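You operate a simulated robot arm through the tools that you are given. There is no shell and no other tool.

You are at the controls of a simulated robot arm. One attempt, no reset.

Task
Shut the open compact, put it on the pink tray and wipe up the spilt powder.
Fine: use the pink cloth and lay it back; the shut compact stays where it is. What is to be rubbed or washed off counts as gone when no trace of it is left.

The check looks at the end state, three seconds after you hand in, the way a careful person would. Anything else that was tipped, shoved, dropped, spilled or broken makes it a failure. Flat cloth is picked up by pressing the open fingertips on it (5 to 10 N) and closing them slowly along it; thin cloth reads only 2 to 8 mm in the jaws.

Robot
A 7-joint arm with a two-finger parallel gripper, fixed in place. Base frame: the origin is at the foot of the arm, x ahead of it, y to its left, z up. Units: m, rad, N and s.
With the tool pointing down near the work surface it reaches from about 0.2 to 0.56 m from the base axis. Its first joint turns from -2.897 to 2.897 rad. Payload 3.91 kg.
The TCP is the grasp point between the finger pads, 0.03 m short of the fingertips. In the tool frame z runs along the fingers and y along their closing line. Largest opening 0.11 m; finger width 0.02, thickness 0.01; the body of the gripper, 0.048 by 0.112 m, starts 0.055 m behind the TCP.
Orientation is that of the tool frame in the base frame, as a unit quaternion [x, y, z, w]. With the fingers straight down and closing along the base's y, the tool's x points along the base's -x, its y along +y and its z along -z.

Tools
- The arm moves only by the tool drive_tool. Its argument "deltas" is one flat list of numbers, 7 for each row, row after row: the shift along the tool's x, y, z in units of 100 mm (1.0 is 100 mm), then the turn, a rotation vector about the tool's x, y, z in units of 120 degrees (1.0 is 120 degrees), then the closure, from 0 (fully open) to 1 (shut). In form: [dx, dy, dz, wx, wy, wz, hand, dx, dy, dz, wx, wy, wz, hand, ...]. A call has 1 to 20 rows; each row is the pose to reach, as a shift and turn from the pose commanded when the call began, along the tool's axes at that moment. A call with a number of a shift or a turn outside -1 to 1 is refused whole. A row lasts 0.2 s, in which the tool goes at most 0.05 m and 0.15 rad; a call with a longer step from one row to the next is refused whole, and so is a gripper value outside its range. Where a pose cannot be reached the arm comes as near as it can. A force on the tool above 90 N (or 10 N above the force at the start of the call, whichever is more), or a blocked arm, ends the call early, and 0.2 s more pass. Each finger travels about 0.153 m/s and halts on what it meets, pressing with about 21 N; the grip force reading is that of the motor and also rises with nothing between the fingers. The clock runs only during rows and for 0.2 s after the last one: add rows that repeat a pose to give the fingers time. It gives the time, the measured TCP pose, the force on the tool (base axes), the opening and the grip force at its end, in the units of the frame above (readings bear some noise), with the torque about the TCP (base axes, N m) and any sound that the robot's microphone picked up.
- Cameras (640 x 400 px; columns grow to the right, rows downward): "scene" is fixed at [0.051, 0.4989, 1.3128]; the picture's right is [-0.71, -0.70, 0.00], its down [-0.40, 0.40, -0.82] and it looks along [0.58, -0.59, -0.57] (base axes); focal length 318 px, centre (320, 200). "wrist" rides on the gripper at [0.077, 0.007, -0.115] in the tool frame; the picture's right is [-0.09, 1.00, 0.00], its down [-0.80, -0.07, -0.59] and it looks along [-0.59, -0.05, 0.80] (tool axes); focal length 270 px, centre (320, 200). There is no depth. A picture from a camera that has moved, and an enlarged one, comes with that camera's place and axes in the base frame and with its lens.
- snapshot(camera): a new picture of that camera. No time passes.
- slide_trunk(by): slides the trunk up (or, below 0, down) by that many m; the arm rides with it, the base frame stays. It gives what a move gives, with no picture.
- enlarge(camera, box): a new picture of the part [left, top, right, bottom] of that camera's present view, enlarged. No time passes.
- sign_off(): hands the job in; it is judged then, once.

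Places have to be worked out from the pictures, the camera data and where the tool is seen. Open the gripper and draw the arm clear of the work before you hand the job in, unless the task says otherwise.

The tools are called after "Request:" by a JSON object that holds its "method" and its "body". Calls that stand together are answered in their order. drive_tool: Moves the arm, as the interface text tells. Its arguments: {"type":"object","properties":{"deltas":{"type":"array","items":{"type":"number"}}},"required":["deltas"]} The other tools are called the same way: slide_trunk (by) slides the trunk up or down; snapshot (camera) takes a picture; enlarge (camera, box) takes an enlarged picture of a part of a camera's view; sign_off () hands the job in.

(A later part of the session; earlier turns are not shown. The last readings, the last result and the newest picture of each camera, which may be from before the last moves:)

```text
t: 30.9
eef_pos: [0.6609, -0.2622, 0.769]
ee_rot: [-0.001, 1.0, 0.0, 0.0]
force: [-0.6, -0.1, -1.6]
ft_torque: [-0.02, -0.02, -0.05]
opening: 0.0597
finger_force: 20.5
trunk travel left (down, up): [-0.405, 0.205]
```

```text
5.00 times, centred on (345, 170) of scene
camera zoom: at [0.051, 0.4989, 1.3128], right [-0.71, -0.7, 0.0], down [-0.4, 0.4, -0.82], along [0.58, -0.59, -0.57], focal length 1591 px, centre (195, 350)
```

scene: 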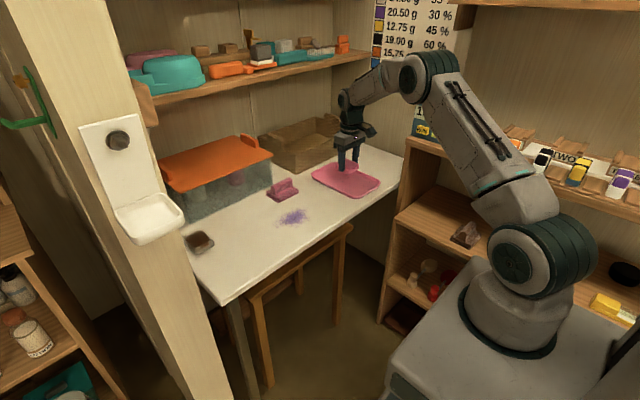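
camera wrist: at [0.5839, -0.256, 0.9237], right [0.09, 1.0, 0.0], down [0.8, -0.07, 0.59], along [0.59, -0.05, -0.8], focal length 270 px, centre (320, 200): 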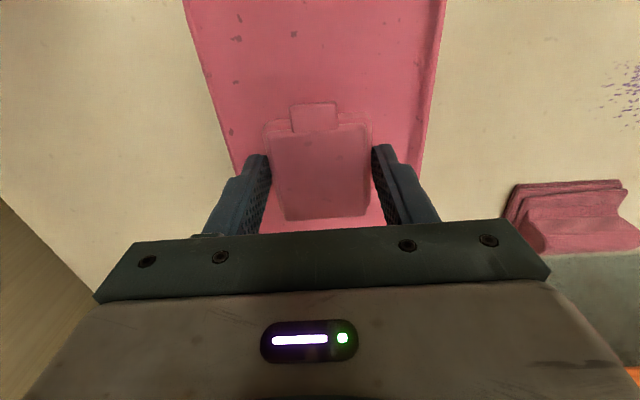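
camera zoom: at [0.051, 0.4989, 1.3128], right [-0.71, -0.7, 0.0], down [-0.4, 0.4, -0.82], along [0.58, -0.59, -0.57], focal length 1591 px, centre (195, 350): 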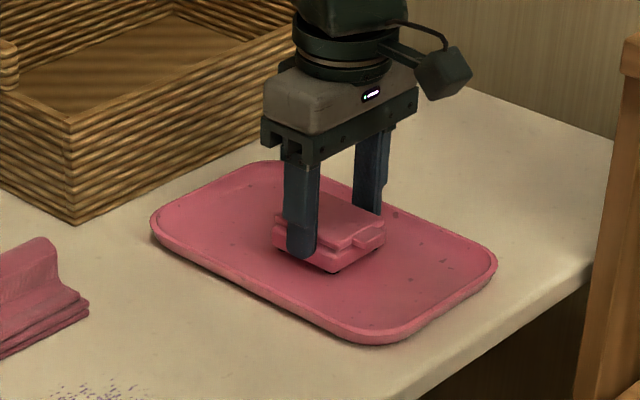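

Close to the tray; I descend in 1 mm steps.

Request:
{"method": "drive_tool", "body": {"deltas": [0, 0, 0.01, 0, 0, 0, 0.8, 0, 0, 0.02, 0, 0, 0, 0.8, 0, 0, 0.03, 0, 0, 0, 0.8, 0, 0, 0.03, 0, 0, 0, 0.8]}}

Request:
{"method": "enlarge", "body": {"camera": "scene", "box": [320, 155, 380, 195]}}

```text
t: 31.9
eef_pos: [0.6596, -0.2619, 0.7683]
ee_rot: [0.0, 1.0, 0.0, 0.0]
force: [0.6, -0.5, -1.8]
ft_torque: [0.01, 0.01, 0.03]
opening: 0.0595
finger_force: 21.2
trunk travel left (down, up): [-0.405, 0.205]
```

```text
10.00 times, centred on (350, 175) of scene
camera zoom: at [0.051, 0.4989, 1.3128], right [-0.71, -0.7, 0.0], down [-0.4, 0.4, -0.82], along [0.58, -0.59, -0.57], focal length 3182 px, centre (20, 450)
```

zoom: 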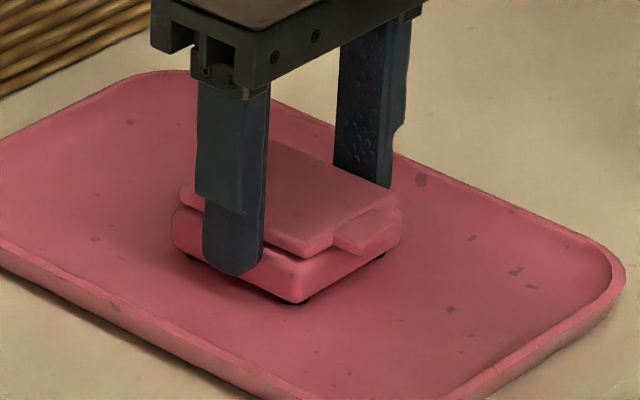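

No contact yet (force still shows just the load); I keep lowering.

Request:
{"method": "drive_tool", "body": {"deltas": [0, 0, 0.01, 0, 0, 0, 0.8, 0, 0, 0.02, 0, 0, 0, 0.8, 0, 0, 0.02, 0, 0, 0, 0.8]}}

Request:
{"method": "drive_tool", "body": {"deltas": [0, 0, 0.01, 0, 0, 0, 0.8, 0, 0, 0.02, 0, 0, 0, 0.8, 0, 0, 0.02, 0, 0, 0, 0.8]}}

Request:
{"method": "enlarge", "body": {"camera": "scene", "box": [320, 155, 380, 195]}}

```text
t: 32.7
eef_pos: [0.6597, -0.2627, 0.7673]
ee_rot: [-0.001, 1.0, 0.0, 0.001]
force: [0.1, 0.4, 6.3]
ft_torque: [0.05, 0.1, 0.06]
opening: 0.0596
finger_force: 21.0
trunk travel left (down, up): [-0.405, 0.205]
```

```text
t: 33.5
eef_pos: [0.6593, -0.2619, 0.7661]
ee_rot: [-0.001, 1.0, -0.001, 0.003]
force: [0.5, 0.5, 22.6]
ft_torque: [0.15, 0.22, 0.04]
opening: 0.0593
finger_force: 20.7
trunk travel left (down, up): [-0.405, 0.205]
```

```text
10.00 times, centred on (350, 175) of scene
camera zoom: at [0.051, 0.4989, 1.3128], right [-0.71, -0.7, 0.0], down [-0.4, 0.4, -0.82], along [0.58, -0.59, -0.57], focal length 3182 px, centre (20, 450)
```

zoom: 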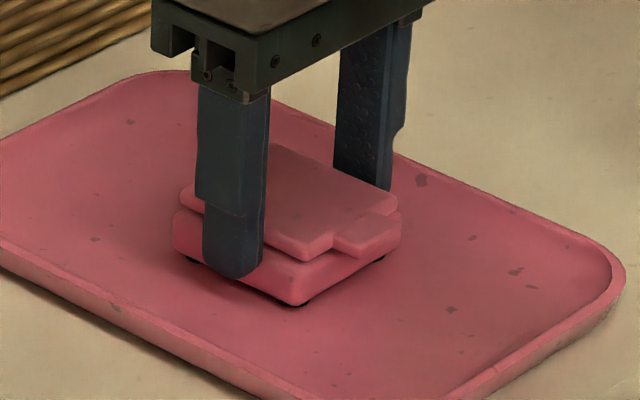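

Contact (22 N). I ease up 2 mm and open the fingers slowly to about 7.5 cm, then rise.

Request:
{"method": "drive_tool", "body": {"deltas": [0, 0, -0.015, 0, 0, 0, 0.8, 0, 0, -0.025, 0, 0, 0, 0.8, 0, 0, -0.025, 0, 0, 0, 0.6, 0, 0, -0.025, 0, 0, 0, 0.45, 0, 0, -0.025, 0, 0, 0, 0.4, 0, 0, -0.025, 0, 0, 0, 0.33, 0, 0, -0.025, 0, 0, 0, 0.33]}}

Request:
{"method": "enlarge", "body": {"camera": "scene", "box": [320, 155, 380, 195]}}

Request:
{"method": "snapshot", "body": {"camera": "wrist"}}

```text
t: 35.1
eef_pos: [0.6604, -0.2616, 0.7656]
ee_rot: [-0.001, 1.0, 0.001, 0.0]
force: [0.4, -0.4, -0.5]
ft_torque: [0.04, 0.02, 0.05]
opening: 0.0736
finger_force: 0.0
trunk travel left (down, up): [-0.405, 0.205]
```

```text
10.00 times, centred on (350, 175) of scene
camera zoom: at [0.051, 0.4989, 1.3128], right [-0.71, -0.7, 0.0], down [-0.4, 0.4, -0.82], along [0.58, -0.59, -0.57], focal length 3182 px, centre (20, 450)
```

zoom: 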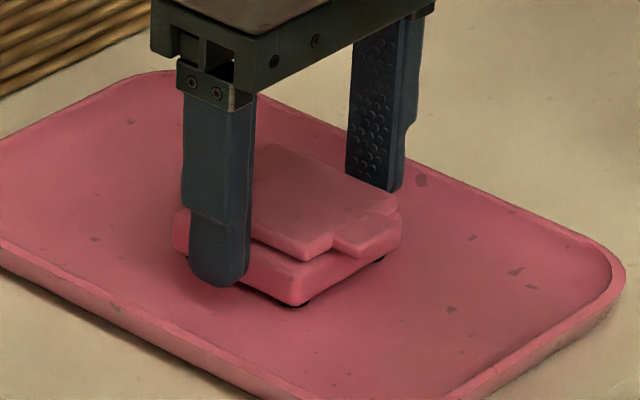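

```text
taken
camera wrist: at [0.5831, -0.2552, 0.88], right [0.09, 1.0, 0.0], down [0.8, -0.07, 0.59], along [0.59, -0.05, -0.8], focal length 270 px, centre (320, 200)
```

wrist: 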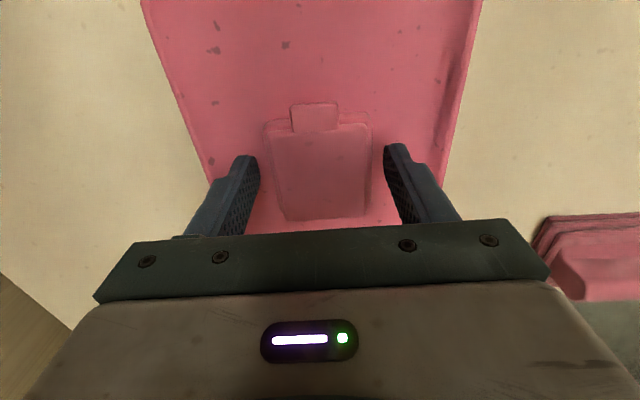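

The compact rests on the tray, released. I rise straight up 10 cm.

Request:
{"method": "drive_tool", "body": {"deltas": [0, 0, -0.1, 0, 0, 0, 0.33, 0, 0, -0.3, 0, 0, 0, 0.33, 0, 0, -0.55, 0, 0, 0, 0.33, 0, 0, -0.8, 0, 0, 0, 0.33, 0, 0, -1, 0, 0, 0, 0.33, 0, 0, -1, 0, 0, 0, 0.33]}}

Request:
{"method": "enlarge", "body": {"camera": "scene", "box": [320, 155, 380, 195]}}

Request:
{"method": "snapshot", "body": {"camera": "wrist"}}

Request:
{"method": "enlarge", "body": {"camera": "scene", "box": [250, 160, 330, 240]}}

```text
t: 36.5
eef_pos: [0.66, -0.2619, 0.8664]
ee_rot: [-0.002, 1.0, 0.0, 0.0]
force: [0.0, 1.1, -0.1]
ft_torque: [-0.01, -0.02, 0.0]
opening: 0.0738
finger_force: 0.1
trunk travel left (down, up): [-0.405, 0.205]
```

```text
10.00 times, centred on (350, 175) of scene
camera zoom: at [0.051, 0.4989, 1.3128], right [-0.71, -0.7, 0.0], down [-0.4, 0.4, -0.82], along [0.58, -0.59, -0.57], focal length 3182 px, centre (20, 450)
```

zoom: 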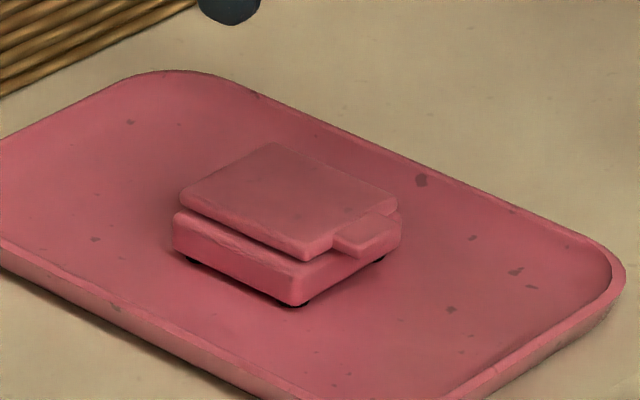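

```text
taken
camera wrist: at [0.5832, -0.255, 0.9802], right [0.09, 1.0, 0.0], down [0.8, -0.07, 0.59], along [0.59, -0.05, -0.8], focal length 270 px, centre (320, 200)
```

wrist: 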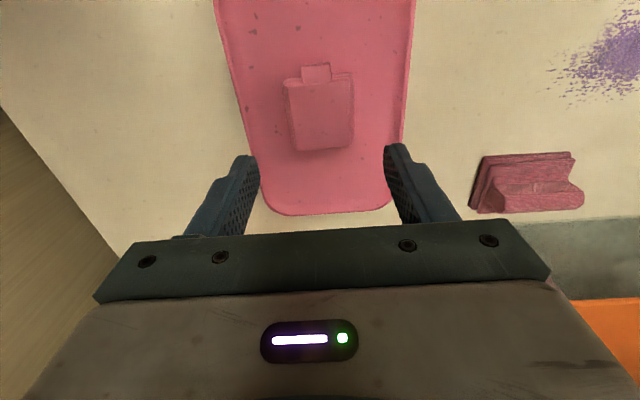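

```text
5.00 times, centred on (290, 200) of scene
camera zoom: at [0.051, 0.4989, 1.3128], right [-0.71, -0.7, 0.0], down [-0.4, 0.4, -0.82], along [0.58, -0.59, -0.57], focal length 1591 px, centre (470, 200)
```

zoom: 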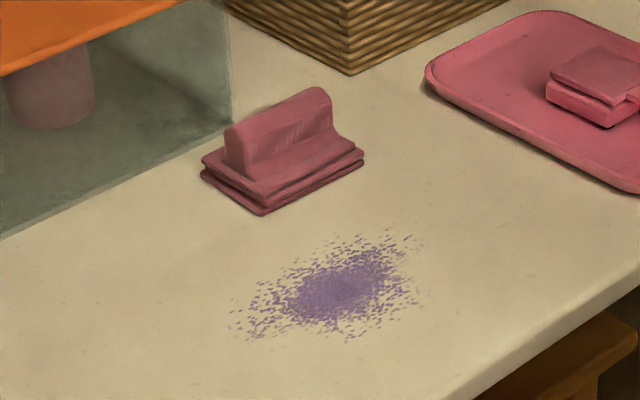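

The compact sits shut on the tray. Now I move toward the cloth (≈x 0.73–0.79, y −0.09…0) staying high to study it.

Request:
{"method": "drive_tool", "body": {"deltas": [0.25, 0.25, -0.1, 0, 0, 0, 0.2, 0.5, 0.5, -0.2, 0, 0, 0, 0, 0.7, 0.75, -0.2, 0, 0, 0, 0, 0.7, 1, -0.2, 0, 0, 0, 0, 0.7, 1, -0.2, 0, 0, 0, 0]}}

Request:
{"method": "drive_tool", "body": {"deltas": [0, 0.25, 0, 0, 0, 0, 0, 0, 0.5, 0, 0, 0, 0, 0, 0, 0.75, 0, 0, 0, 0, 0, 0, 1, 0, 0, 0, 0, 0, 0, 1, 0, 0, 0, 0, 0]}}

Request:
{"method": "snapshot", "body": {"camera": "wrist"}}

Request:
{"method": "enlarge", "body": {"camera": "scene", "box": [255, 165, 315, 210]}}

```text
t: 37.7
eef_pos: [0.5891, -0.1618, 0.8862]
ee_rot: [0.0, 1.0, 0.0, 0.0]
force: [0.2, -0.4, 0.8]
ft_torque: [0.0, 0.02, 0.0]
opening: 0.1102
finger_force: 0.1
trunk travel left (down, up): [-0.405, 0.205]
```

```text
t: 38.9
eef_pos: [0.5889, -0.0623, 0.8869]
ee_rot: [0.0, 1.0, 0.0, 0.0]
force: [0.3, 0.2, 0.1]
ft_torque: [0.02, 0.0, 0.02]
opening: 0.1099
finger_force: 0.1
trunk travel left (down, up): [-0.405, 0.205]
```

```text
taken
camera wrist: at [0.5119, -0.0552, 1.0011], right [0.09, 1.0, 0.0], down [0.8, -0.07, 0.59], along [0.59, -0.05, -0.8], focal length 270 px, centre (320, 200)
```

wrist: 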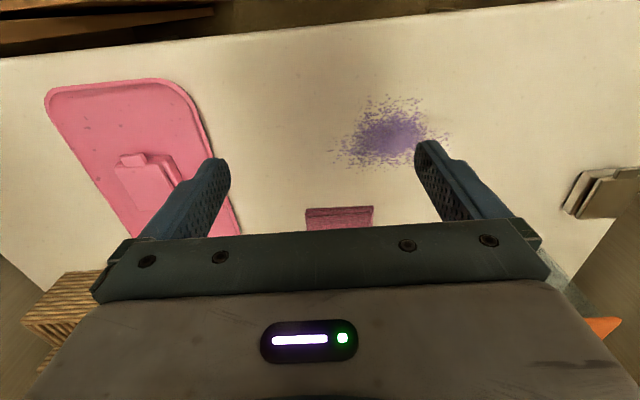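

```text
8.89 times, centred on (285, 188) of scene
camera zoom: at [0.051, 0.4989, 1.3128], right [-0.71, -0.7, 0.0], down [-0.4, 0.4, -0.82], along [0.58, -0.59, -0.57], focal length 2829 px, centre (631, 311)
```

zoom: 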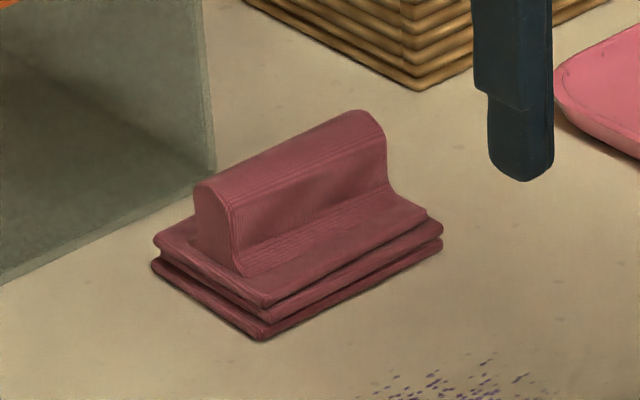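

The cloth is a folded pad with a raised ridge running along y (x≈0.758, y −0.088…−0.012, top ≈0.768). Gripping it along y keeps the gripper body clear of the orange lid (x≈0.81), so I move above it in that orientation.

Request:
{"method": "drive_tool", "body": {"deltas": [-0.25, 0.03, 0, 0, 0, 0, 0, -0.5, 0.06, 0, 0, 0, 0, 0, -0.75, 0.1, 0, 0, 0, 0, 0, -0.85, 0.12, 0, 0, 0, 0, 0, -0.85, 0.12, 0, 0, 0, 0, 0]}}

Request:
{"method": "snapshot", "body": {"camera": "wrist"}}

```text
t: 40.1
eef_pos: [0.6742, -0.0506, 0.8866]
ee_rot: [-0.001, 1.0, 0.001, 0.0]
force: [-0.6, -0.7, 0.3]
ft_torque: [-0.01, -0.01, 0.02]
opening: 0.11
finger_force: 0.1
trunk travel left (down, up): [-0.405, 0.205]
```

```text
taken
camera wrist: at [0.5975, -0.0431, 1.0003], right [0.09, 1.0, 0.0], down [0.8, -0.07, 0.59], along [0.59, -0.05, -0.8], focal length 270 px, centre (320, 200)
```

wrist: 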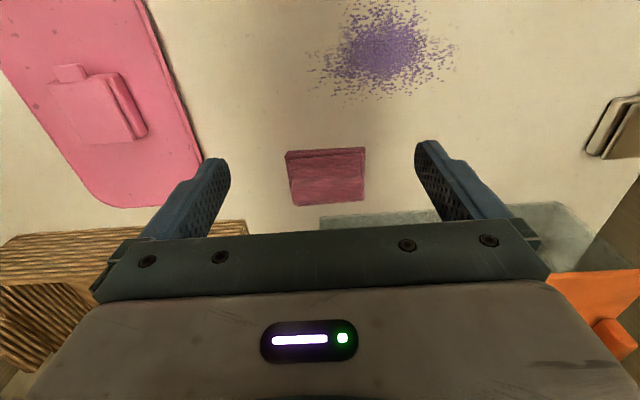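

Request:
{"method": "enlarge", "body": {"camera": "wrist", "box": [240, 110, 440, 235]}}

```text
3.20 times, centred on (340, 172) of wrist
camera zoom: at [0.5975, -0.0431, 1.0003], right [0.09, 1.0, 0.0], down [0.8, -0.07, 0.59], along [0.59, -0.05, -0.8], focal length 865 px, centre (256, 288)
```

zoom: 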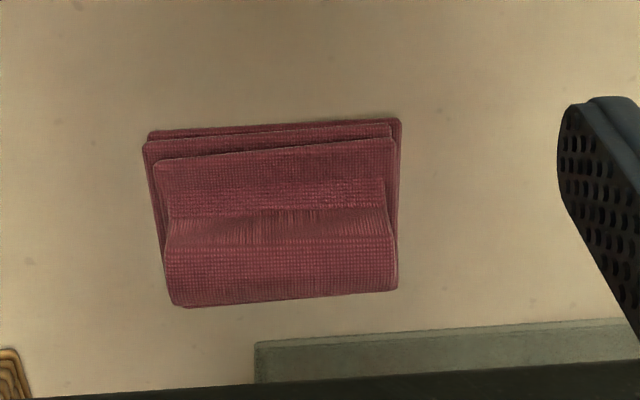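

Ridge centre ≈(0.763, −0.048), 76 mm long, 21 mm thick. I move over it at this height, then check before descending.

Request:
{"method": "drive_tool", "body": {"deltas": [-0.25, 0.01, 0, 0, 0, 0, 0, -0.5, 0.02, 0, 0, 0, 0, 0, -0.75, 0.026, 0, 0, 0, 0, 0, -0.888, 0.026, 0, 0, 0, 0, 0, -0.888, 0.026, 0.3, 0, 0, 0, 0, -0.888, 0.026, 0.5, 0, 0, 0, 0, -0.888, 0.026, 0.5, 0, 0, 0, 0]}}

Request:
{"method": "snapshot", "body": {"camera": "wrist"}}

Request:
{"method": "enlarge", "body": {"camera": "scene", "box": [220, 110, 340, 210]}}

```text
t: 41.7
eef_pos: [0.7642, -0.0482, 0.8337]
ee_rot: [-0.001, 1.0, 0.0, -0.001]
force: [-1.1, -0.3, -0.6]
ft_torque: [0.03, 0.0, -0.01]
opening: 0.11
finger_force: 0.1
trunk travel left (down, up): [-0.405, 0.205]
```

```text
taken
camera wrist: at [0.6873, -0.0408, 0.9501], right [0.09, 1.0, 0.0], down [0.8, -0.07, 0.59], along [0.59, -0.05, -0.8], focal length 270 px, centre (320, 200)
```

wrist: 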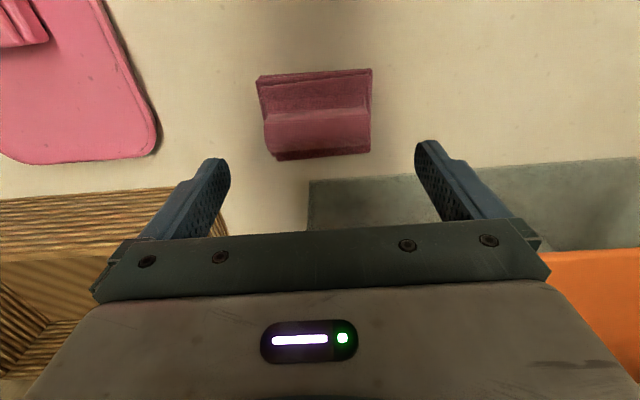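

```text
4.00 times, centred on (280, 160) of scene
camera zoom: at [0.051, 0.4989, 1.3128], right [-0.71, -0.7, 0.0], down [-0.4, 0.4, -0.82], along [0.58, -0.59, -0.57], focal length 1273 px, centre (480, 360)
```

zoom: 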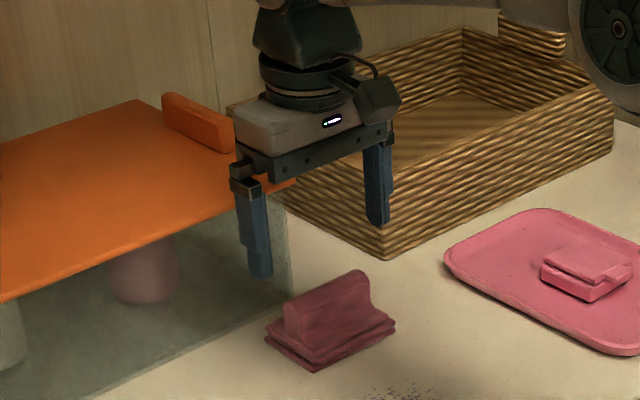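

Ridge is centred between the fingers. Before descending I check the arm's clearance to the shelf.

Request:
{"method": "enlarge", "body": {"camera": "scene", "box": [140, 20, 400, 200]}}

```text
2.22 times, centred on (270, 110) of scene
camera zoom: at [0.051, 0.4989, 1.3128], right [-0.71, -0.7, 0.0], down [-0.4, 0.4, -0.82], along [0.58, -0.59, -0.57], focal length 707 px, centre (431, 400)
```

zoom: 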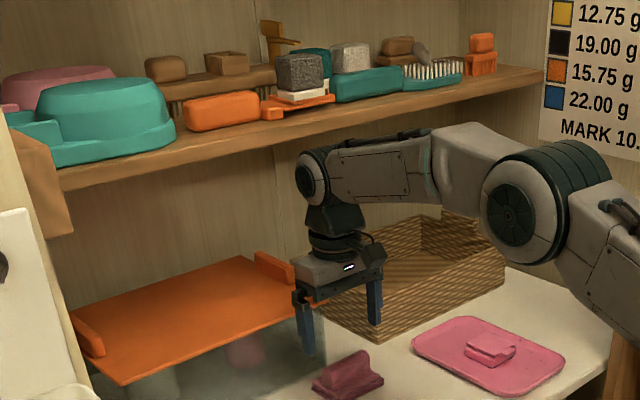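

Clear of the shelf. I descend to put the tips just above the folded layers.

Request:
{"method": "drive_tool", "body": {"deltas": [0, 0, 0.15, 0, 0, 0, 0, 0, 0, 0.3, 0, 0, 0, 0, 0, 0, 0.42, 0, 0, 0, 0, 0, 0, 0.5, 0, 0, 0, 0, 0, 0, 0.5, 0, 0, 0, 0]}}

Request:
{"method": "snapshot", "body": {"camera": "wrist"}}

Request:
{"method": "enlarge", "body": {"camera": "scene", "box": [240, 140, 330, 210]}}

```text
t: 42.9
eef_pos: [0.7639, -0.048, 0.786]
ee_rot: [-0.002, 1.0, 0.0, 0.0]
force: [0.9, -0.1, -0.5]
ft_torque: [-0.01, -0.03, 0.0]
opening: 0.1101
finger_force: 0.1
trunk travel left (down, up): [-0.405, 0.205]
```

```text
taken
camera wrist: at [0.6871, -0.0407, 0.8998], right [0.09, 1.0, 0.0], down [0.8, -0.07, 0.59], along [0.59, -0.05, -0.8], focal length 270 px, centre (320, 200)
```

wrist: 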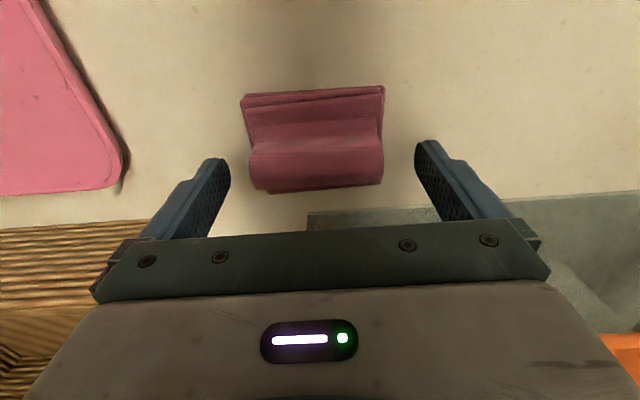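

```text
5.71 times, centred on (285, 175) of scene
camera zoom: at [0.051, 0.4989, 1.3128], right [-0.71, -0.7, 0.0], down [-0.4, 0.4, -0.82], along [0.58, -0.59, -0.57], focal length 1818 px, centre (520, 343)
```

zoom: 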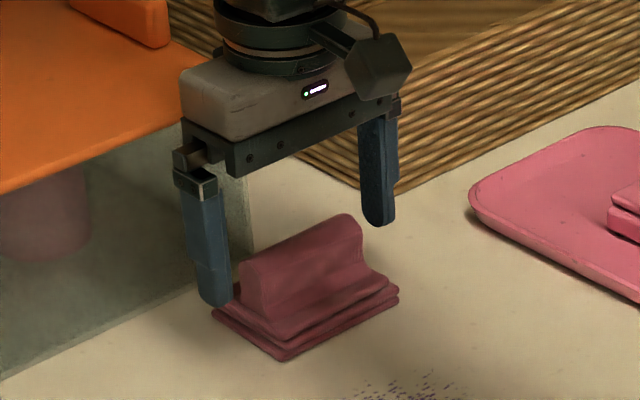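

Tips are beside the ridge ends at z≈0.756. I go 6 mm lower and close slowly on the ridge.

Request:
{"method": "drive_tool", "body": {"deltas": [0, 0, 0.03, 0, 0, 0, 0, 0, 0, 0.06, 0, 0, 0, 0.05, 0, 0, 0.06, 0, 0, 0, 0.1, 0, 0, 0.06, 0, 0, 0, 0.15, 0, 0, 0.06, 0, 0, 0, 0.2, 0, 0, 0.06, 0, 0, 0, 0.25, 0, 0, 0.06, 0, 0, 0, 0.3, 0, 0, 0.06, 0, 0, 0, 0.34, 0, 0, 0.06, 0, 0, 0, 0.38, 0, 0, 0.06, 0, 0, 0, 0.42]}}

Request:
{"method": "snapshot", "body": {"camera": "wrist"}}

Request:
{"method": "enlarge", "body": {"camera": "scene", "box": [240, 140, 330, 210]}}

```text
t: 45.1
eef_pos: [0.7632, -0.0478, 0.7806]
ee_rot: [-0.001, 1.0, 0.0, -0.001]
force: [-0.3, -0.2, 0.4]
ft_torque: [0.02, 0.02, 0.04]
opening: 0.0728
finger_force: 20.7
trunk travel left (down, up): [-0.405, 0.205]
```

```text
taken
camera wrist: at [0.6866, -0.0406, 0.8939], right [0.09, 1.0, 0.0], down [0.8, -0.07, 0.59], along [0.59, -0.05, -0.8], focal length 270 px, centre (320, 200)
```

wrist: 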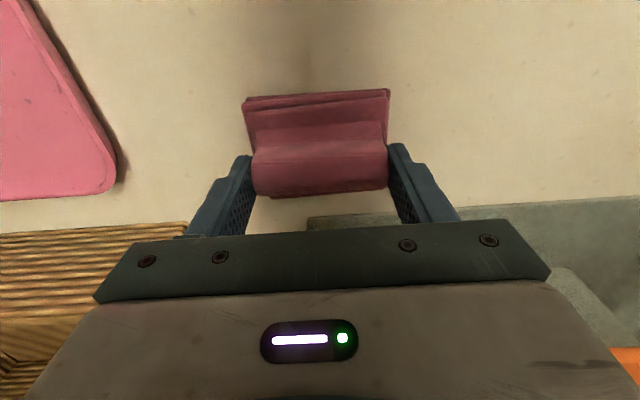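

```text
5.71 times, centred on (285, 175) of scene
camera zoom: at [0.051, 0.4989, 1.3128], right [-0.71, -0.7, 0.0], down [-0.4, 0.4, -0.82], along [0.58, -0.59, -0.57], focal length 1818 px, centre (520, 343)
```

zoom: 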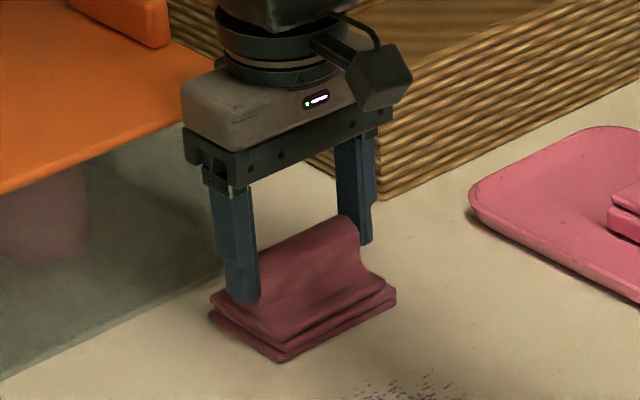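

Solid grip at 0.073 m with 21 N. I lift it gently 6 cm.

Request:
{"method": "drive_tool", "body": {"deltas": [0, 0, -0.05, 0, 0, 0, 0.6, 0, 0, -0.12, 0, 0, 0, 0.6, 0, 0, -0.25, 0, 0, 0, 0.6, 0, 0, -0.4, 0, 0, 0, 0.6, 0, 0, -0.6, 0, 0, 0, 0.6, 0, 0, -0.6, 0, 0, 0, 0.6]}}

Request:
{"method": "snapshot", "body": {"camera": "wrist"}}

Request:
{"method": "enlarge", "body": {"camera": "scene", "box": [240, 120, 340, 210]}}

```text
t: 46.5
eef_pos: [0.7628, -0.047, 0.8404]
ee_rot: [-0.001, 1.0, 0.0, 0.0]
force: [-0.4, -1.4, -0.7]
ft_torque: [0.01, 0.04, -0.03]
opening: 0.0728
finger_force: 20.7
trunk travel left (down, up): [-0.405, 0.205]
```

```text
taken
camera wrist: at [0.6865, -0.0399, 0.9546], right [0.09, 1.0, 0.0], down [0.8, -0.07, 0.59], along [0.59, -0.05, -0.8], focal length 270 px, centre (320, 200)
```

wrist: 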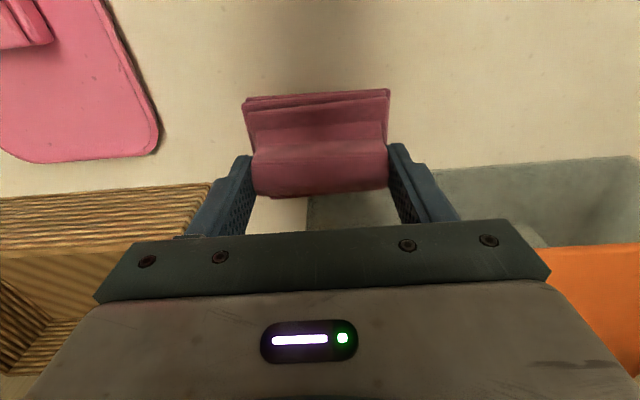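

```text
4.44 times, centred on (290, 165) of scene
camera zoom: at [0.051, 0.4989, 1.3128], right [-0.71, -0.7, 0.0], down [-0.4, 0.4, -0.82], along [0.58, -0.59, -0.57], focal length 1414 px, centre (453, 356)
```

zoom: 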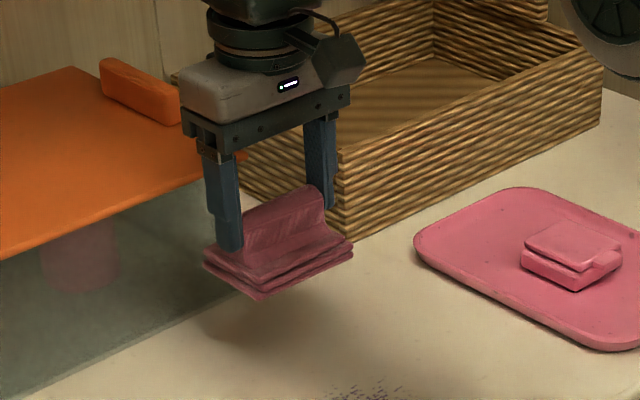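

The cloth lifts as one piece; its resting spot was TCP (0.763,−0.048,0.7806). I carry it to just behind the powder (x≈0.70,y≈0.01) and lower to 1 cm above the table.

Request:
{"method": "drive_tool", "body": {"deltas": [0.25, 0.2, 0, 0, 0, 0, 0.6, 0.5, 0.4, 0.1, 0, 0, 0, 0.6, 0.63, 0.59, 0.3, 0, 0, 0, 0.6, 0.63, 0.59, 0.5, 0, 0, 0, 0.6, 0.63, 0.59, 0.5, 0, 0, 0, 0.6]}}

Request:
{"method": "snapshot", "body": {"camera": "wrist"}}

Request:
{"method": "enlarge", "body": {"camera": "scene", "box": [240, 160, 340, 240]}}

```text
t: 47.7
eef_pos: [0.7003, 0.0113, 0.7895]
ee_rot: [-0.001, 1.0, 0.001, 0.0]
force: [0.2, 0.1, -0.6]
ft_torque: [-0.01, 0.01, 0.01]
opening: 0.0731
finger_force: 21.0
trunk travel left (down, up): [-0.405, 0.205]
```

```text
taken
camera wrist: at [0.6237, 0.0187, 0.9033], right [0.09, 1.0, 0.0], down [0.8, -0.07, 0.59], along [0.59, -0.05, -0.8], focal length 270 px, centre (320, 200)
```

wrist: 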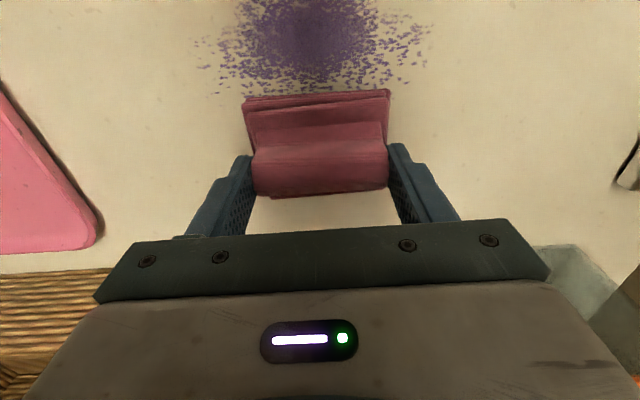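

```text
5.00 times, centred on (290, 200) of scene
camera zoom: at [0.051, 0.4989, 1.3128], right [-0.71, -0.7, 0.0], down [-0.4, 0.4, -0.82], along [0.58, -0.59, -0.57], focal length 1591 px, centre (470, 200)
```

zoom: 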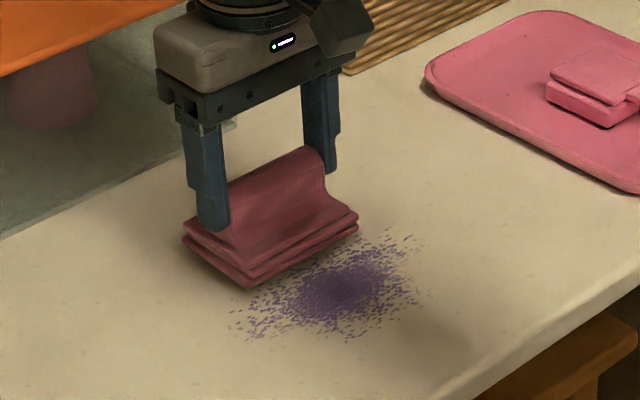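

Now I lower onto clean table right behind the powder, seeking a light 5–8 N contact.

Request:
{"method": "drive_tool", "body": {"deltas": [0, 0, 0.03, 0, 0, 0, 0.6, 0, 0, 0.06, 0, 0, 0, 0.6, 0, 0, 0.08, 0, 0, 0, 0.6, 0, 0, 0.09, 0, 0, 0, 0.6, 0, 0, 0.09, 0, 0, 0, 0.6]}}

```text
t: 48.9
eef_pos: [0.6996, 0.0111, 0.7819]
ee_rot: [-0.001, 1.0, 0.001, -0.001]
force: [0.1, -0.9, -0.5]
ft_torque: [0.03, -0.03, -0.02]
opening: 0.0728
finger_force: 21.3
trunk travel left (down, up): [-0.405, 0.205]
```

Request:
{"method": "drive_tool", "body": {"deltas": [0, 0, 0.01, 0, 0, 0, 0.6, 0, 0, 0.02, 0, 0, 0, 0.6, 0, 0, 0.02, 0, 0, 0, 0.6]}}

```text
t: 49.7
eef_pos: [0.7012, 0.0122, 0.7801]
ee_rot: [-0.001, 1.0, 0.001, 0.001]
force: [0.9, 0.6, 6.1]
ft_torque: [0.01, 0.13, -0.03]
opening: 0.0732
finger_force: 21.1
trunk travel left (down, up): [-0.405, 0.205]
```

6 N contact. I make the first slow stroke toward the robot through the powder.

Request:
{"method": "drive_tool", "body": {"deltas": [0.1, 0, 0, 0, 0, 0, 0.6, 0.2, 0, 0, 0, 0, 0, 0.6, 0.3, 0, 0, 0, 0, 0, 0.6, 0.4, 0, 0, 0, 0, 0, 0.6, 0.5, 0, 0, 0, 0, 0, 0.6, 0.6, 0, 0, 0, 0, 0, 0.6, 0.7, 0, 0, 0, 0, 0, 0.6, 0.8, 0, 0, 0, 0, 0, 0.6, 0.9, 0, 0, 0, 0, 0, 0.6, 1.0, 0, 0, 0, 0, 0, 0.6]}}

Request:
{"method": "snapshot", "body": {"camera": "wrist"}}

Request:
{"method": "enlarge", "body": {"camera": "scene", "box": [240, 160, 340, 240]}}

```text
t: 51.9
eef_pos: [0.5993, 0.0119, 0.7789]
ee_rot: [0.0, 1.0, -0.001, 0.001]
force: [4.3, -0.8, 15.5]
ft_torque: [0.01, -0.12, -0.03]
opening: 0.0733
finger_force: 21.1
trunk travel left (down, up): [-0.405, 0.205]
```

```text
taken
camera wrist: at [0.5232, 0.0185, 0.8936], right [0.09, 1.0, 0.0], down [0.8, -0.07, 0.6], along [0.59, -0.05, -0.8], focal length 270 px, centre (320, 200)
```

wrist: 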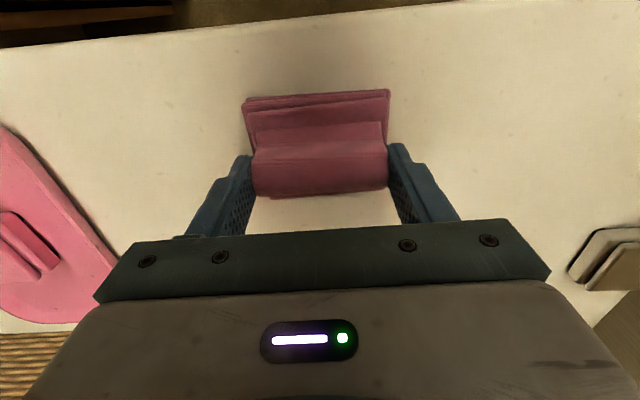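

```text
5.00 times, centred on (290, 200) of scene
camera zoom: at [0.051, 0.4989, 1.3128], right [-0.71, -0.7, 0.0], down [-0.4, 0.4, -0.82], along [0.58, -0.59, -0.57], focal length 1591 px, centre (470, 200)
```

zoom: 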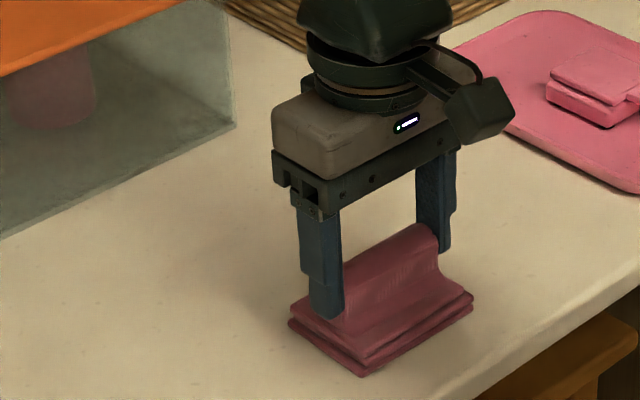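

The powder is visibly wiped away in the stroke; I add edge strokes on both sides (y from −0.045 to +0.07) to be sure nothing is left.

Request:
{"method": "drive_tool", "body": {"deltas": [0, -0.14, -0.005, 0, 0, 0, 0.6, 0, -0.28, -0.005, 0, 0, 0, 0.6, 0, -0.42, -0.005, 0, 0, 0, 0.6, 0, -0.56, -0.005, 0, 0, 0, 0.6, -0.15, -0.56, -0.005, 0, 0, 0, 0.6, -0.3, -0.56, -0.005, 0, 0, 0, 0.6, -0.45, -0.56, -0.005, 0, 0, 0, 0.6, -0.6, -0.56, -0.005, 0, 0, 0, 0.6, -0.75, -0.56, -0.005, 0, 0, 0, 0.6, -0.75, -0.4, -0.005, 0, 0, 0, 0.6, -0.75, -0.2, -0.005, 0, 0, 0, 0.6, -0.75, 0, -0.005, 0, 0, 0, 0.6, -0.75, 0.2, -0.005, 0, 0, 0, 0.6, -0.75, 0.4, -0.005, 0, 0, 0, 0.6, -0.75, 0.58, -0.005, 0, 0, 0, 0.6, -0.6, 0.58, -0.005, 0, 0, 0, 0.6, -0.45, 0.58, -0.005, 0, 0, 0, 0.6, -0.3, 0.58, -0.005, 0, 0, 0, 0.6, -0.15, 0.58, -0.005, 0, 0, 0, 0.6, 0, 0.58, -0.005, 0, 0, 0, 0.6]}}

Request:
{"method": "snapshot", "body": {"camera": "wrist"}}

Request:
{"method": "enlarge", "body": {"camera": "scene", "box": [240, 160, 340, 240]}}

```text
t: 56.1
eef_pos: [0.599, 0.0707, 0.7801]
ee_rot: [-0.001, 1.0, 0.0, 0.0]
force: [-0.7, -0.1, -0.1]
ft_torque: [0.0, -0.01, 0.03]
opening: 0.0729
finger_force: 20.8
trunk travel left (down, up): [-0.405, 0.205]
```

```text
taken
camera wrist: at [0.5234, 0.0774, 0.8937], right [0.09, 1.0, 0.0], down [0.8, -0.07, 0.59], along [0.59, -0.05, -0.8], focal length 270 px, centre (320, 200)
```

wrist: 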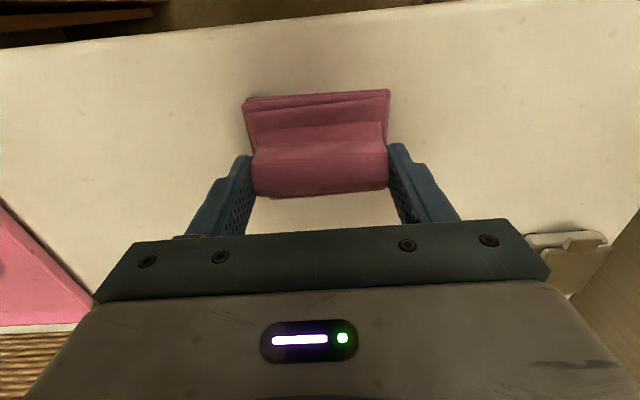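

```text
5.00 times, centred on (290, 200) of scene
camera zoom: at [0.051, 0.4989, 1.3128], right [-0.71, -0.7, 0.0], down [-0.4, 0.4, -0.82], along [0.58, -0.59, -0.57], focal length 1591 px, centre (470, 200)
```

zoom: 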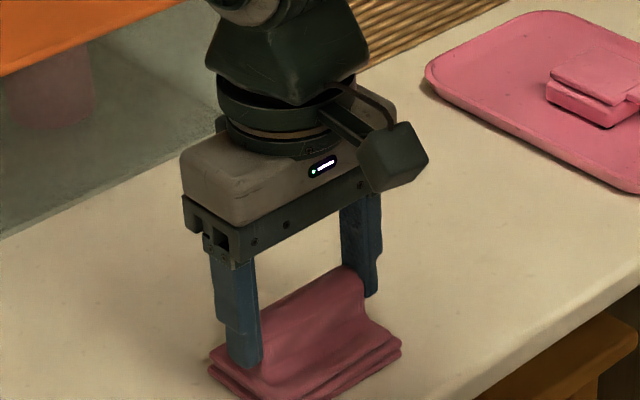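

Now I raise the cloth to inspect the wiped area from above.

Request:
{"method": "drive_tool", "body": {"deltas": [0, 0, -0.2, 0, 0, 0, 0.6, 0, 0, -0.4, 0, 0, 0, 0.6, 0, -0.2, -0.6, 0, 0, 0, 0.6, 0, -0.4, -0.8, 0, 0, 0, 0.6, 0, -0.6, -1, 0, 0, 0, 0.6, 0, -0.6, -1, 0, 0, 0, 0.6]}}

Request:
{"method": "snapshot", "body": {"camera": "wrist"}}

Request:
{"method": "enlarge", "body": {"camera": "scene", "box": [240, 190, 320, 250]}}

```text
t: 57.5
eef_pos: [0.6008, 0.0089, 0.8795]
ee_rot: [-0.001, 1.0, 0.0, 0.0]
force: [-0.6, 0.6, -0.4]
ft_torque: [0.04, -0.04, -0.02]
opening: 0.0732
finger_force: 21.5
trunk travel left (down, up): [-0.405, 0.205]
```

```text
taken
camera wrist: at [0.5243, 0.0161, 0.9938], right [0.09, 1.0, 0.0], down [0.8, -0.07, 0.59], along [0.59, -0.05, -0.8], focal length 270 px, centre (320, 200)
```

wrist: 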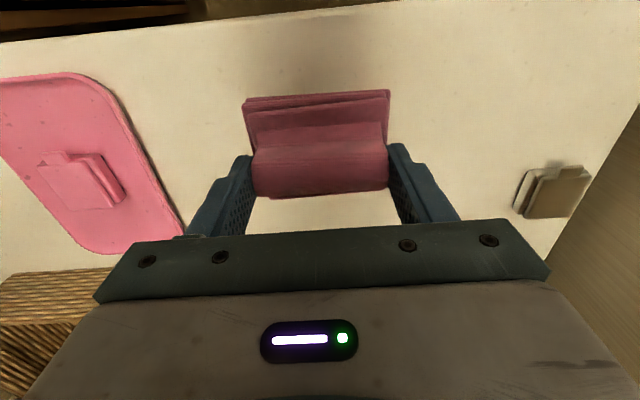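

```text
6.67 times, centred on (280, 220) of scene
camera zoom: at [0.051, 0.4989, 1.3128], right [-0.71, -0.7, 0.0], down [-0.4, 0.4, -0.82], along [0.58, -0.59, -0.57], focal length 2122 px, centre (587, 67)
```

zoom: 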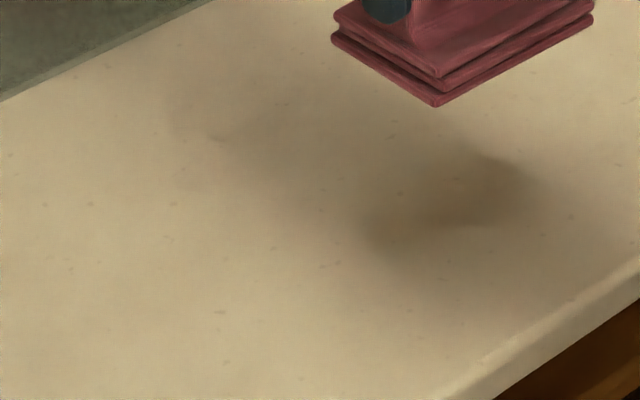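

No purple is visible; the rest of the area will be checked once the arm's shadow is gone. I carry the cloth back above its original place and look again before laying it down.

Request:
{"method": "drive_tool", "body": {"deltas": [-0.25, -0.1, 0, 0, 0, 0, 0.6, -0.5, -0.2, 0, 0, 0, 0, 0.6, -0.75, -0.35, 0, 0, 0, 0, 0.6, -0.9, -0.57, 0, 0, 0, 0, 0.6, -0.9, -0.57, 0, 0, 0, 0, 0.6]}}

Request:
{"method": "snapshot", "body": {"camera": "wrist"}}

Request:
{"method": "enlarge", "body": {"camera": "scene", "box": [240, 190, 320, 250]}}

Request:
{"method": "enlarge", "body": {"camera": "wrist", "box": [220, 0, 540, 110]}}

```text
t: 58.7
eef_pos: [0.6902, -0.0464, 0.8798]
ee_rot: [0.0, 1.0, 0.0, -0.001]
force: [0.0, -0.8, 0.2]
ft_torque: [-0.03, 0.0, -0.01]
opening: 0.073
finger_force: 21.1
trunk travel left (down, up): [-0.405, 0.205]
```

```text
taken
camera wrist: at [0.614, -0.0403, 0.9939], right [0.09, 1.0, 0.0], down [0.8, -0.07, 0.59], along [0.59, -0.05, -0.8], focal length 270 px, centre (320, 200)
```

wrist: 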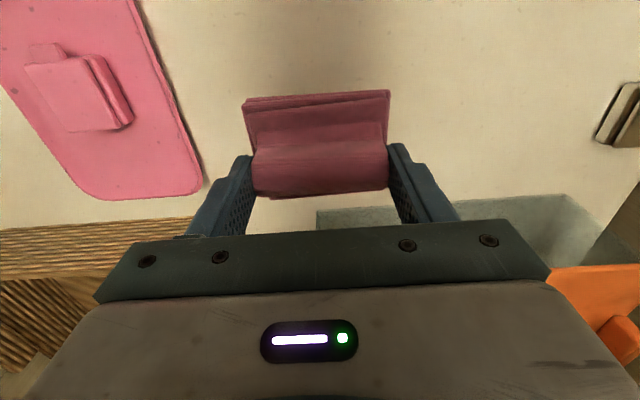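

```text
6.67 times, centred on (280, 220) of scene
camera zoom: at [0.051, 0.4989, 1.3128], right [-0.71, -0.7, 0.0], down [-0.4, 0.4, -0.82], along [0.58, -0.59, -0.57], focal length 2122 px, centre (587, 67)
```

zoom: 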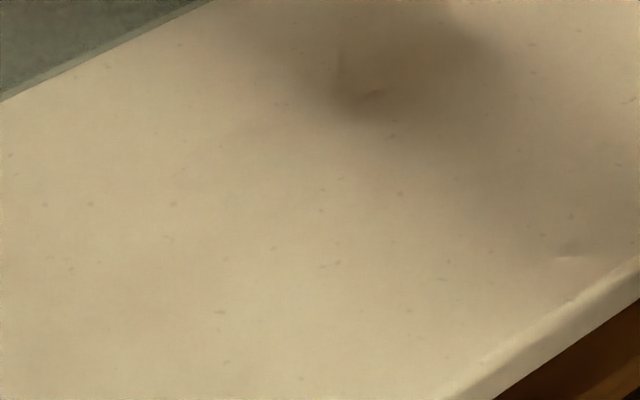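

```text
2.00 times, centred on (380, 55) of wrist
camera zoom: at [0.614, -0.0403, 0.9939], right [0.09, 1.0, 0.0], down [0.8, -0.07, 0.59], along [0.59, -0.05, -0.8], focal length 541 px, centre (200, 490)
```

zoom: 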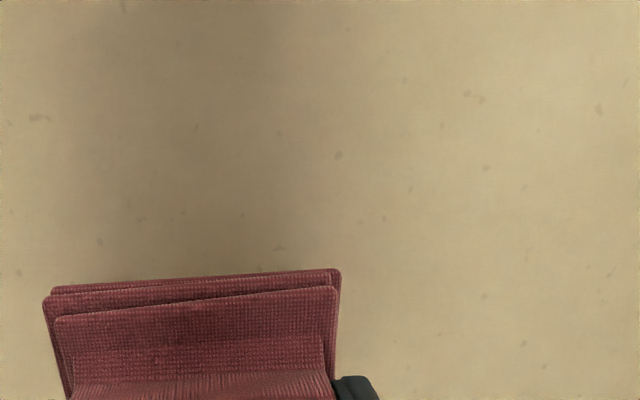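

The table shows only its own grey texture flecks. I bring the cloth over its original spot and lower it.

Request:
{"method": "drive_tool", "body": {"deltas": [-0.25, -0.005, 0, 0, 0, 0, 0.6, -0.5, -0.01, 0, 0, 0, 0, 0.6, -0.73, -0.015, 0, 0, 0, 0, 0.6, -0.73, -0.015, 0.25, 0, 0, 0, 0.6, -0.73, -0.015, 0.5, 0, 0, 0, 0.6, -0.73, -0.015, 0.7, 0, 0, 0, 0.6, -0.73, -0.015, 0.85, 0, 0, 0, 0.6, -0.73, -0.015, 0.93, 0, 0, 0, 0.6, -0.73, -0.015, 0.96, 0, 0, 0, 0.6, -0.73, -0.015, 0.96, 0, 0, 0, 0.6]}}

Request:
{"method": "enlarge", "body": {"camera": "scene", "box": [240, 140, 330, 210]}}

```text
t: 60.9
eef_pos: [0.7632, -0.0494, 0.7826]
ee_rot: [-0.001, 1.0, -0.001, 0.001]
force: [0.2, 1.7, -0.4]
ft_torque: [-0.02, -0.01, 0.03]
opening: 0.0731
finger_force: 20.8
trunk travel left (down, up): [-0.405, 0.205]
```

```text
5.71 times, centred on (285, 175) of scene
camera zoom: at [0.051, 0.4989, 1.3128], right [-0.71, -0.7, 0.0], down [-0.4, 0.4, -0.82], along [0.58, -0.59, -0.57], focal length 1818 px, centre (520, 343)
```

zoom: 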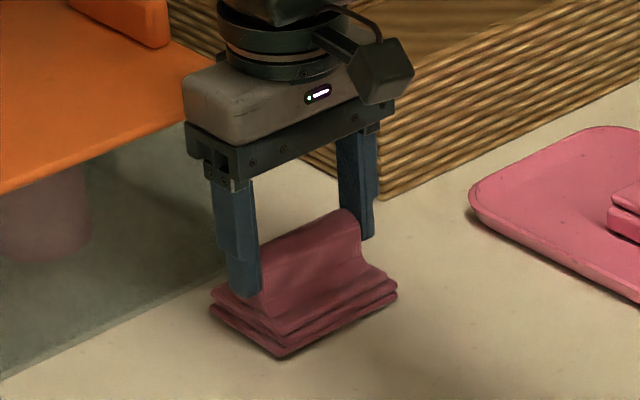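

Almost touching, in the same place as before. I lower 2 mm and read the force.

Request:
{"method": "drive_tool", "body": {"deltas": [0, 0.01, 0.01, 0, 0, 0, 0.6, 0, 0.01, 0.02, 0, 0, 0, 0.6, 0, 0.01, 0.02, 0, 0, 0, 0.6]}}

```text
t: 61.7
eef_pos: [0.762, -0.0477, 0.781]
ee_rot: [-0.001, 1.0, 0.0, -0.001]
force: [1.2, 0.2, -0.8]
ft_torque: [0.0, -0.02, 0.02]
opening: 0.0731
finger_force: 20.6
trunk travel left (down, up): [-0.405, 0.205]
```

Request:
{"method": "drive_tool", "body": {"deltas": [0, 0, 0.007, 0, 0, 0, 0.6, 0, 0, 0.014, 0, 0, 0, 0.6, 0, 0, 0.014, 0, 0, 0, 0.6]}}

```text
t: 62.5
eef_pos: [0.7631, -0.0476, 0.7784]
ee_rot: [-0.001, 1.0, 0.0, 0.0]
force: [0.0, 0.1, -0.8]
ft_torque: [0.02, 0.0, 0.03]
opening: 0.0731
finger_force: 21.6
trunk travel left (down, up): [-0.405, 0.205]
```

Still no contact (the cloth probably slid up a little in the fingers while wiping); I keep lowering.

Request:
{"method": "drive_tool", "body": {"deltas": [0, 0, 0.007, 0, 0, 0, 0.6, 0, 0, 0.014, 0, 0, 0, 0.6, 0, 0, 0.014, 0, 0, 0, 0.6]}}

Request:
{"method": "enlarge", "body": {"camera": "scene", "box": [260, 165, 310, 205]}}

```text
t: 63.3
eef_pos: [0.7617, -0.0481, 0.7794]
ee_rot: [-0.001, 1.0, 0.0, 0.0]
force: [0.5, -0.5, 5.6]
ft_torque: [0.03, 0.07, 0.0]
opening: 0.0732
finger_force: 20.6
trunk travel left (down, up): [-0.405, 0.205]
```

```text
10.00 times, centred on (285, 185) of scene
camera zoom: at [0.051, 0.4989, 1.3128], right [-0.71, -0.7, 0.0], down [-0.4, 0.4, -0.82], along [0.58, -0.59, -0.57], focal length 3182 px, centre (670, 350)
```

zoom: 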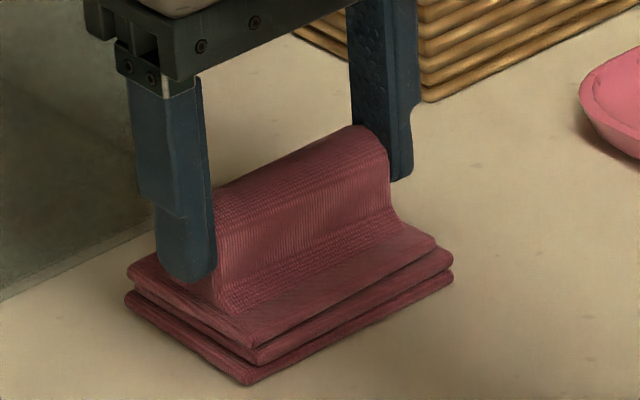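

Contact at 5.6 N. I release slowly to full opening.

Request:
{"method": "drive_tool", "body": {"deltas": [0, 0, -0.005, 0, 0, 0, 0.5, 0, 0, -0.005, 0, 0, 0, 0.35, 0, 0, -0.005, 0, 0, 0, 0.3, 0, 0, -0.005, 0, 0, 0, 0.2, 0, 0, -0.005, 0, 0, 0, 0.1, 0, 0, -0.005, 0, 0, 0, 0.1, 0, 0, -0.1, 0, 0, 0, 0.1, 0, 0, -0.3, 0, 0, 0, 0.1, 0, 0, -0.6, 0, 0, 0, 0.1, 0, 0, -1, 0, 0, 0, 0.1, 0, 0, -1, 0, 0, 0, 0.1]}}

Request:
{"method": "enlarge", "body": {"camera": "scene", "box": [240, 140, 330, 210]}}

Request:
{"method": "snapshot", "body": {"camera": "wrist"}}

```text
t: 65.7
eef_pos: [0.7628, -0.0476, 0.8785]
ee_rot: [-0.001, 1.0, 0.001, 0.0]
force: [-0.3, -0.2, 0.5]
ft_torque: [0.02, -0.03, 0.04]
opening: 0.099
finger_force: 0.0
trunk travel left (down, up): [-0.405, 0.205]
```

```text
5.71 times, centred on (285, 175) of scene
camera zoom: at [0.051, 0.4989, 1.3128], right [-0.71, -0.7, 0.0], down [-0.4, 0.4, -0.82], along [0.58, -0.59, -0.57], focal length 1818 px, centre (520, 343)
```

zoom: 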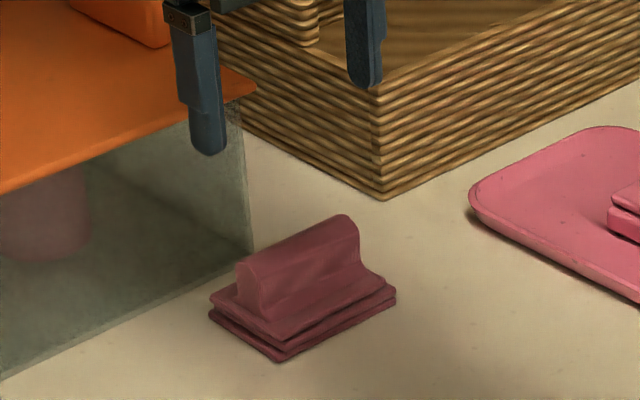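

```text
taken
camera wrist: at [0.6869, -0.0413, 0.9928], right [0.09, 1.0, 0.0], down [0.8, -0.07, 0.59], along [0.59, -0.05, -0.8], focal length 270 px, centre (320, 200)
```

wrist: 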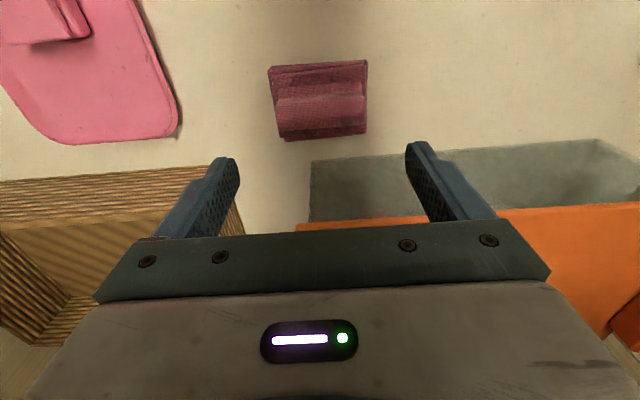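

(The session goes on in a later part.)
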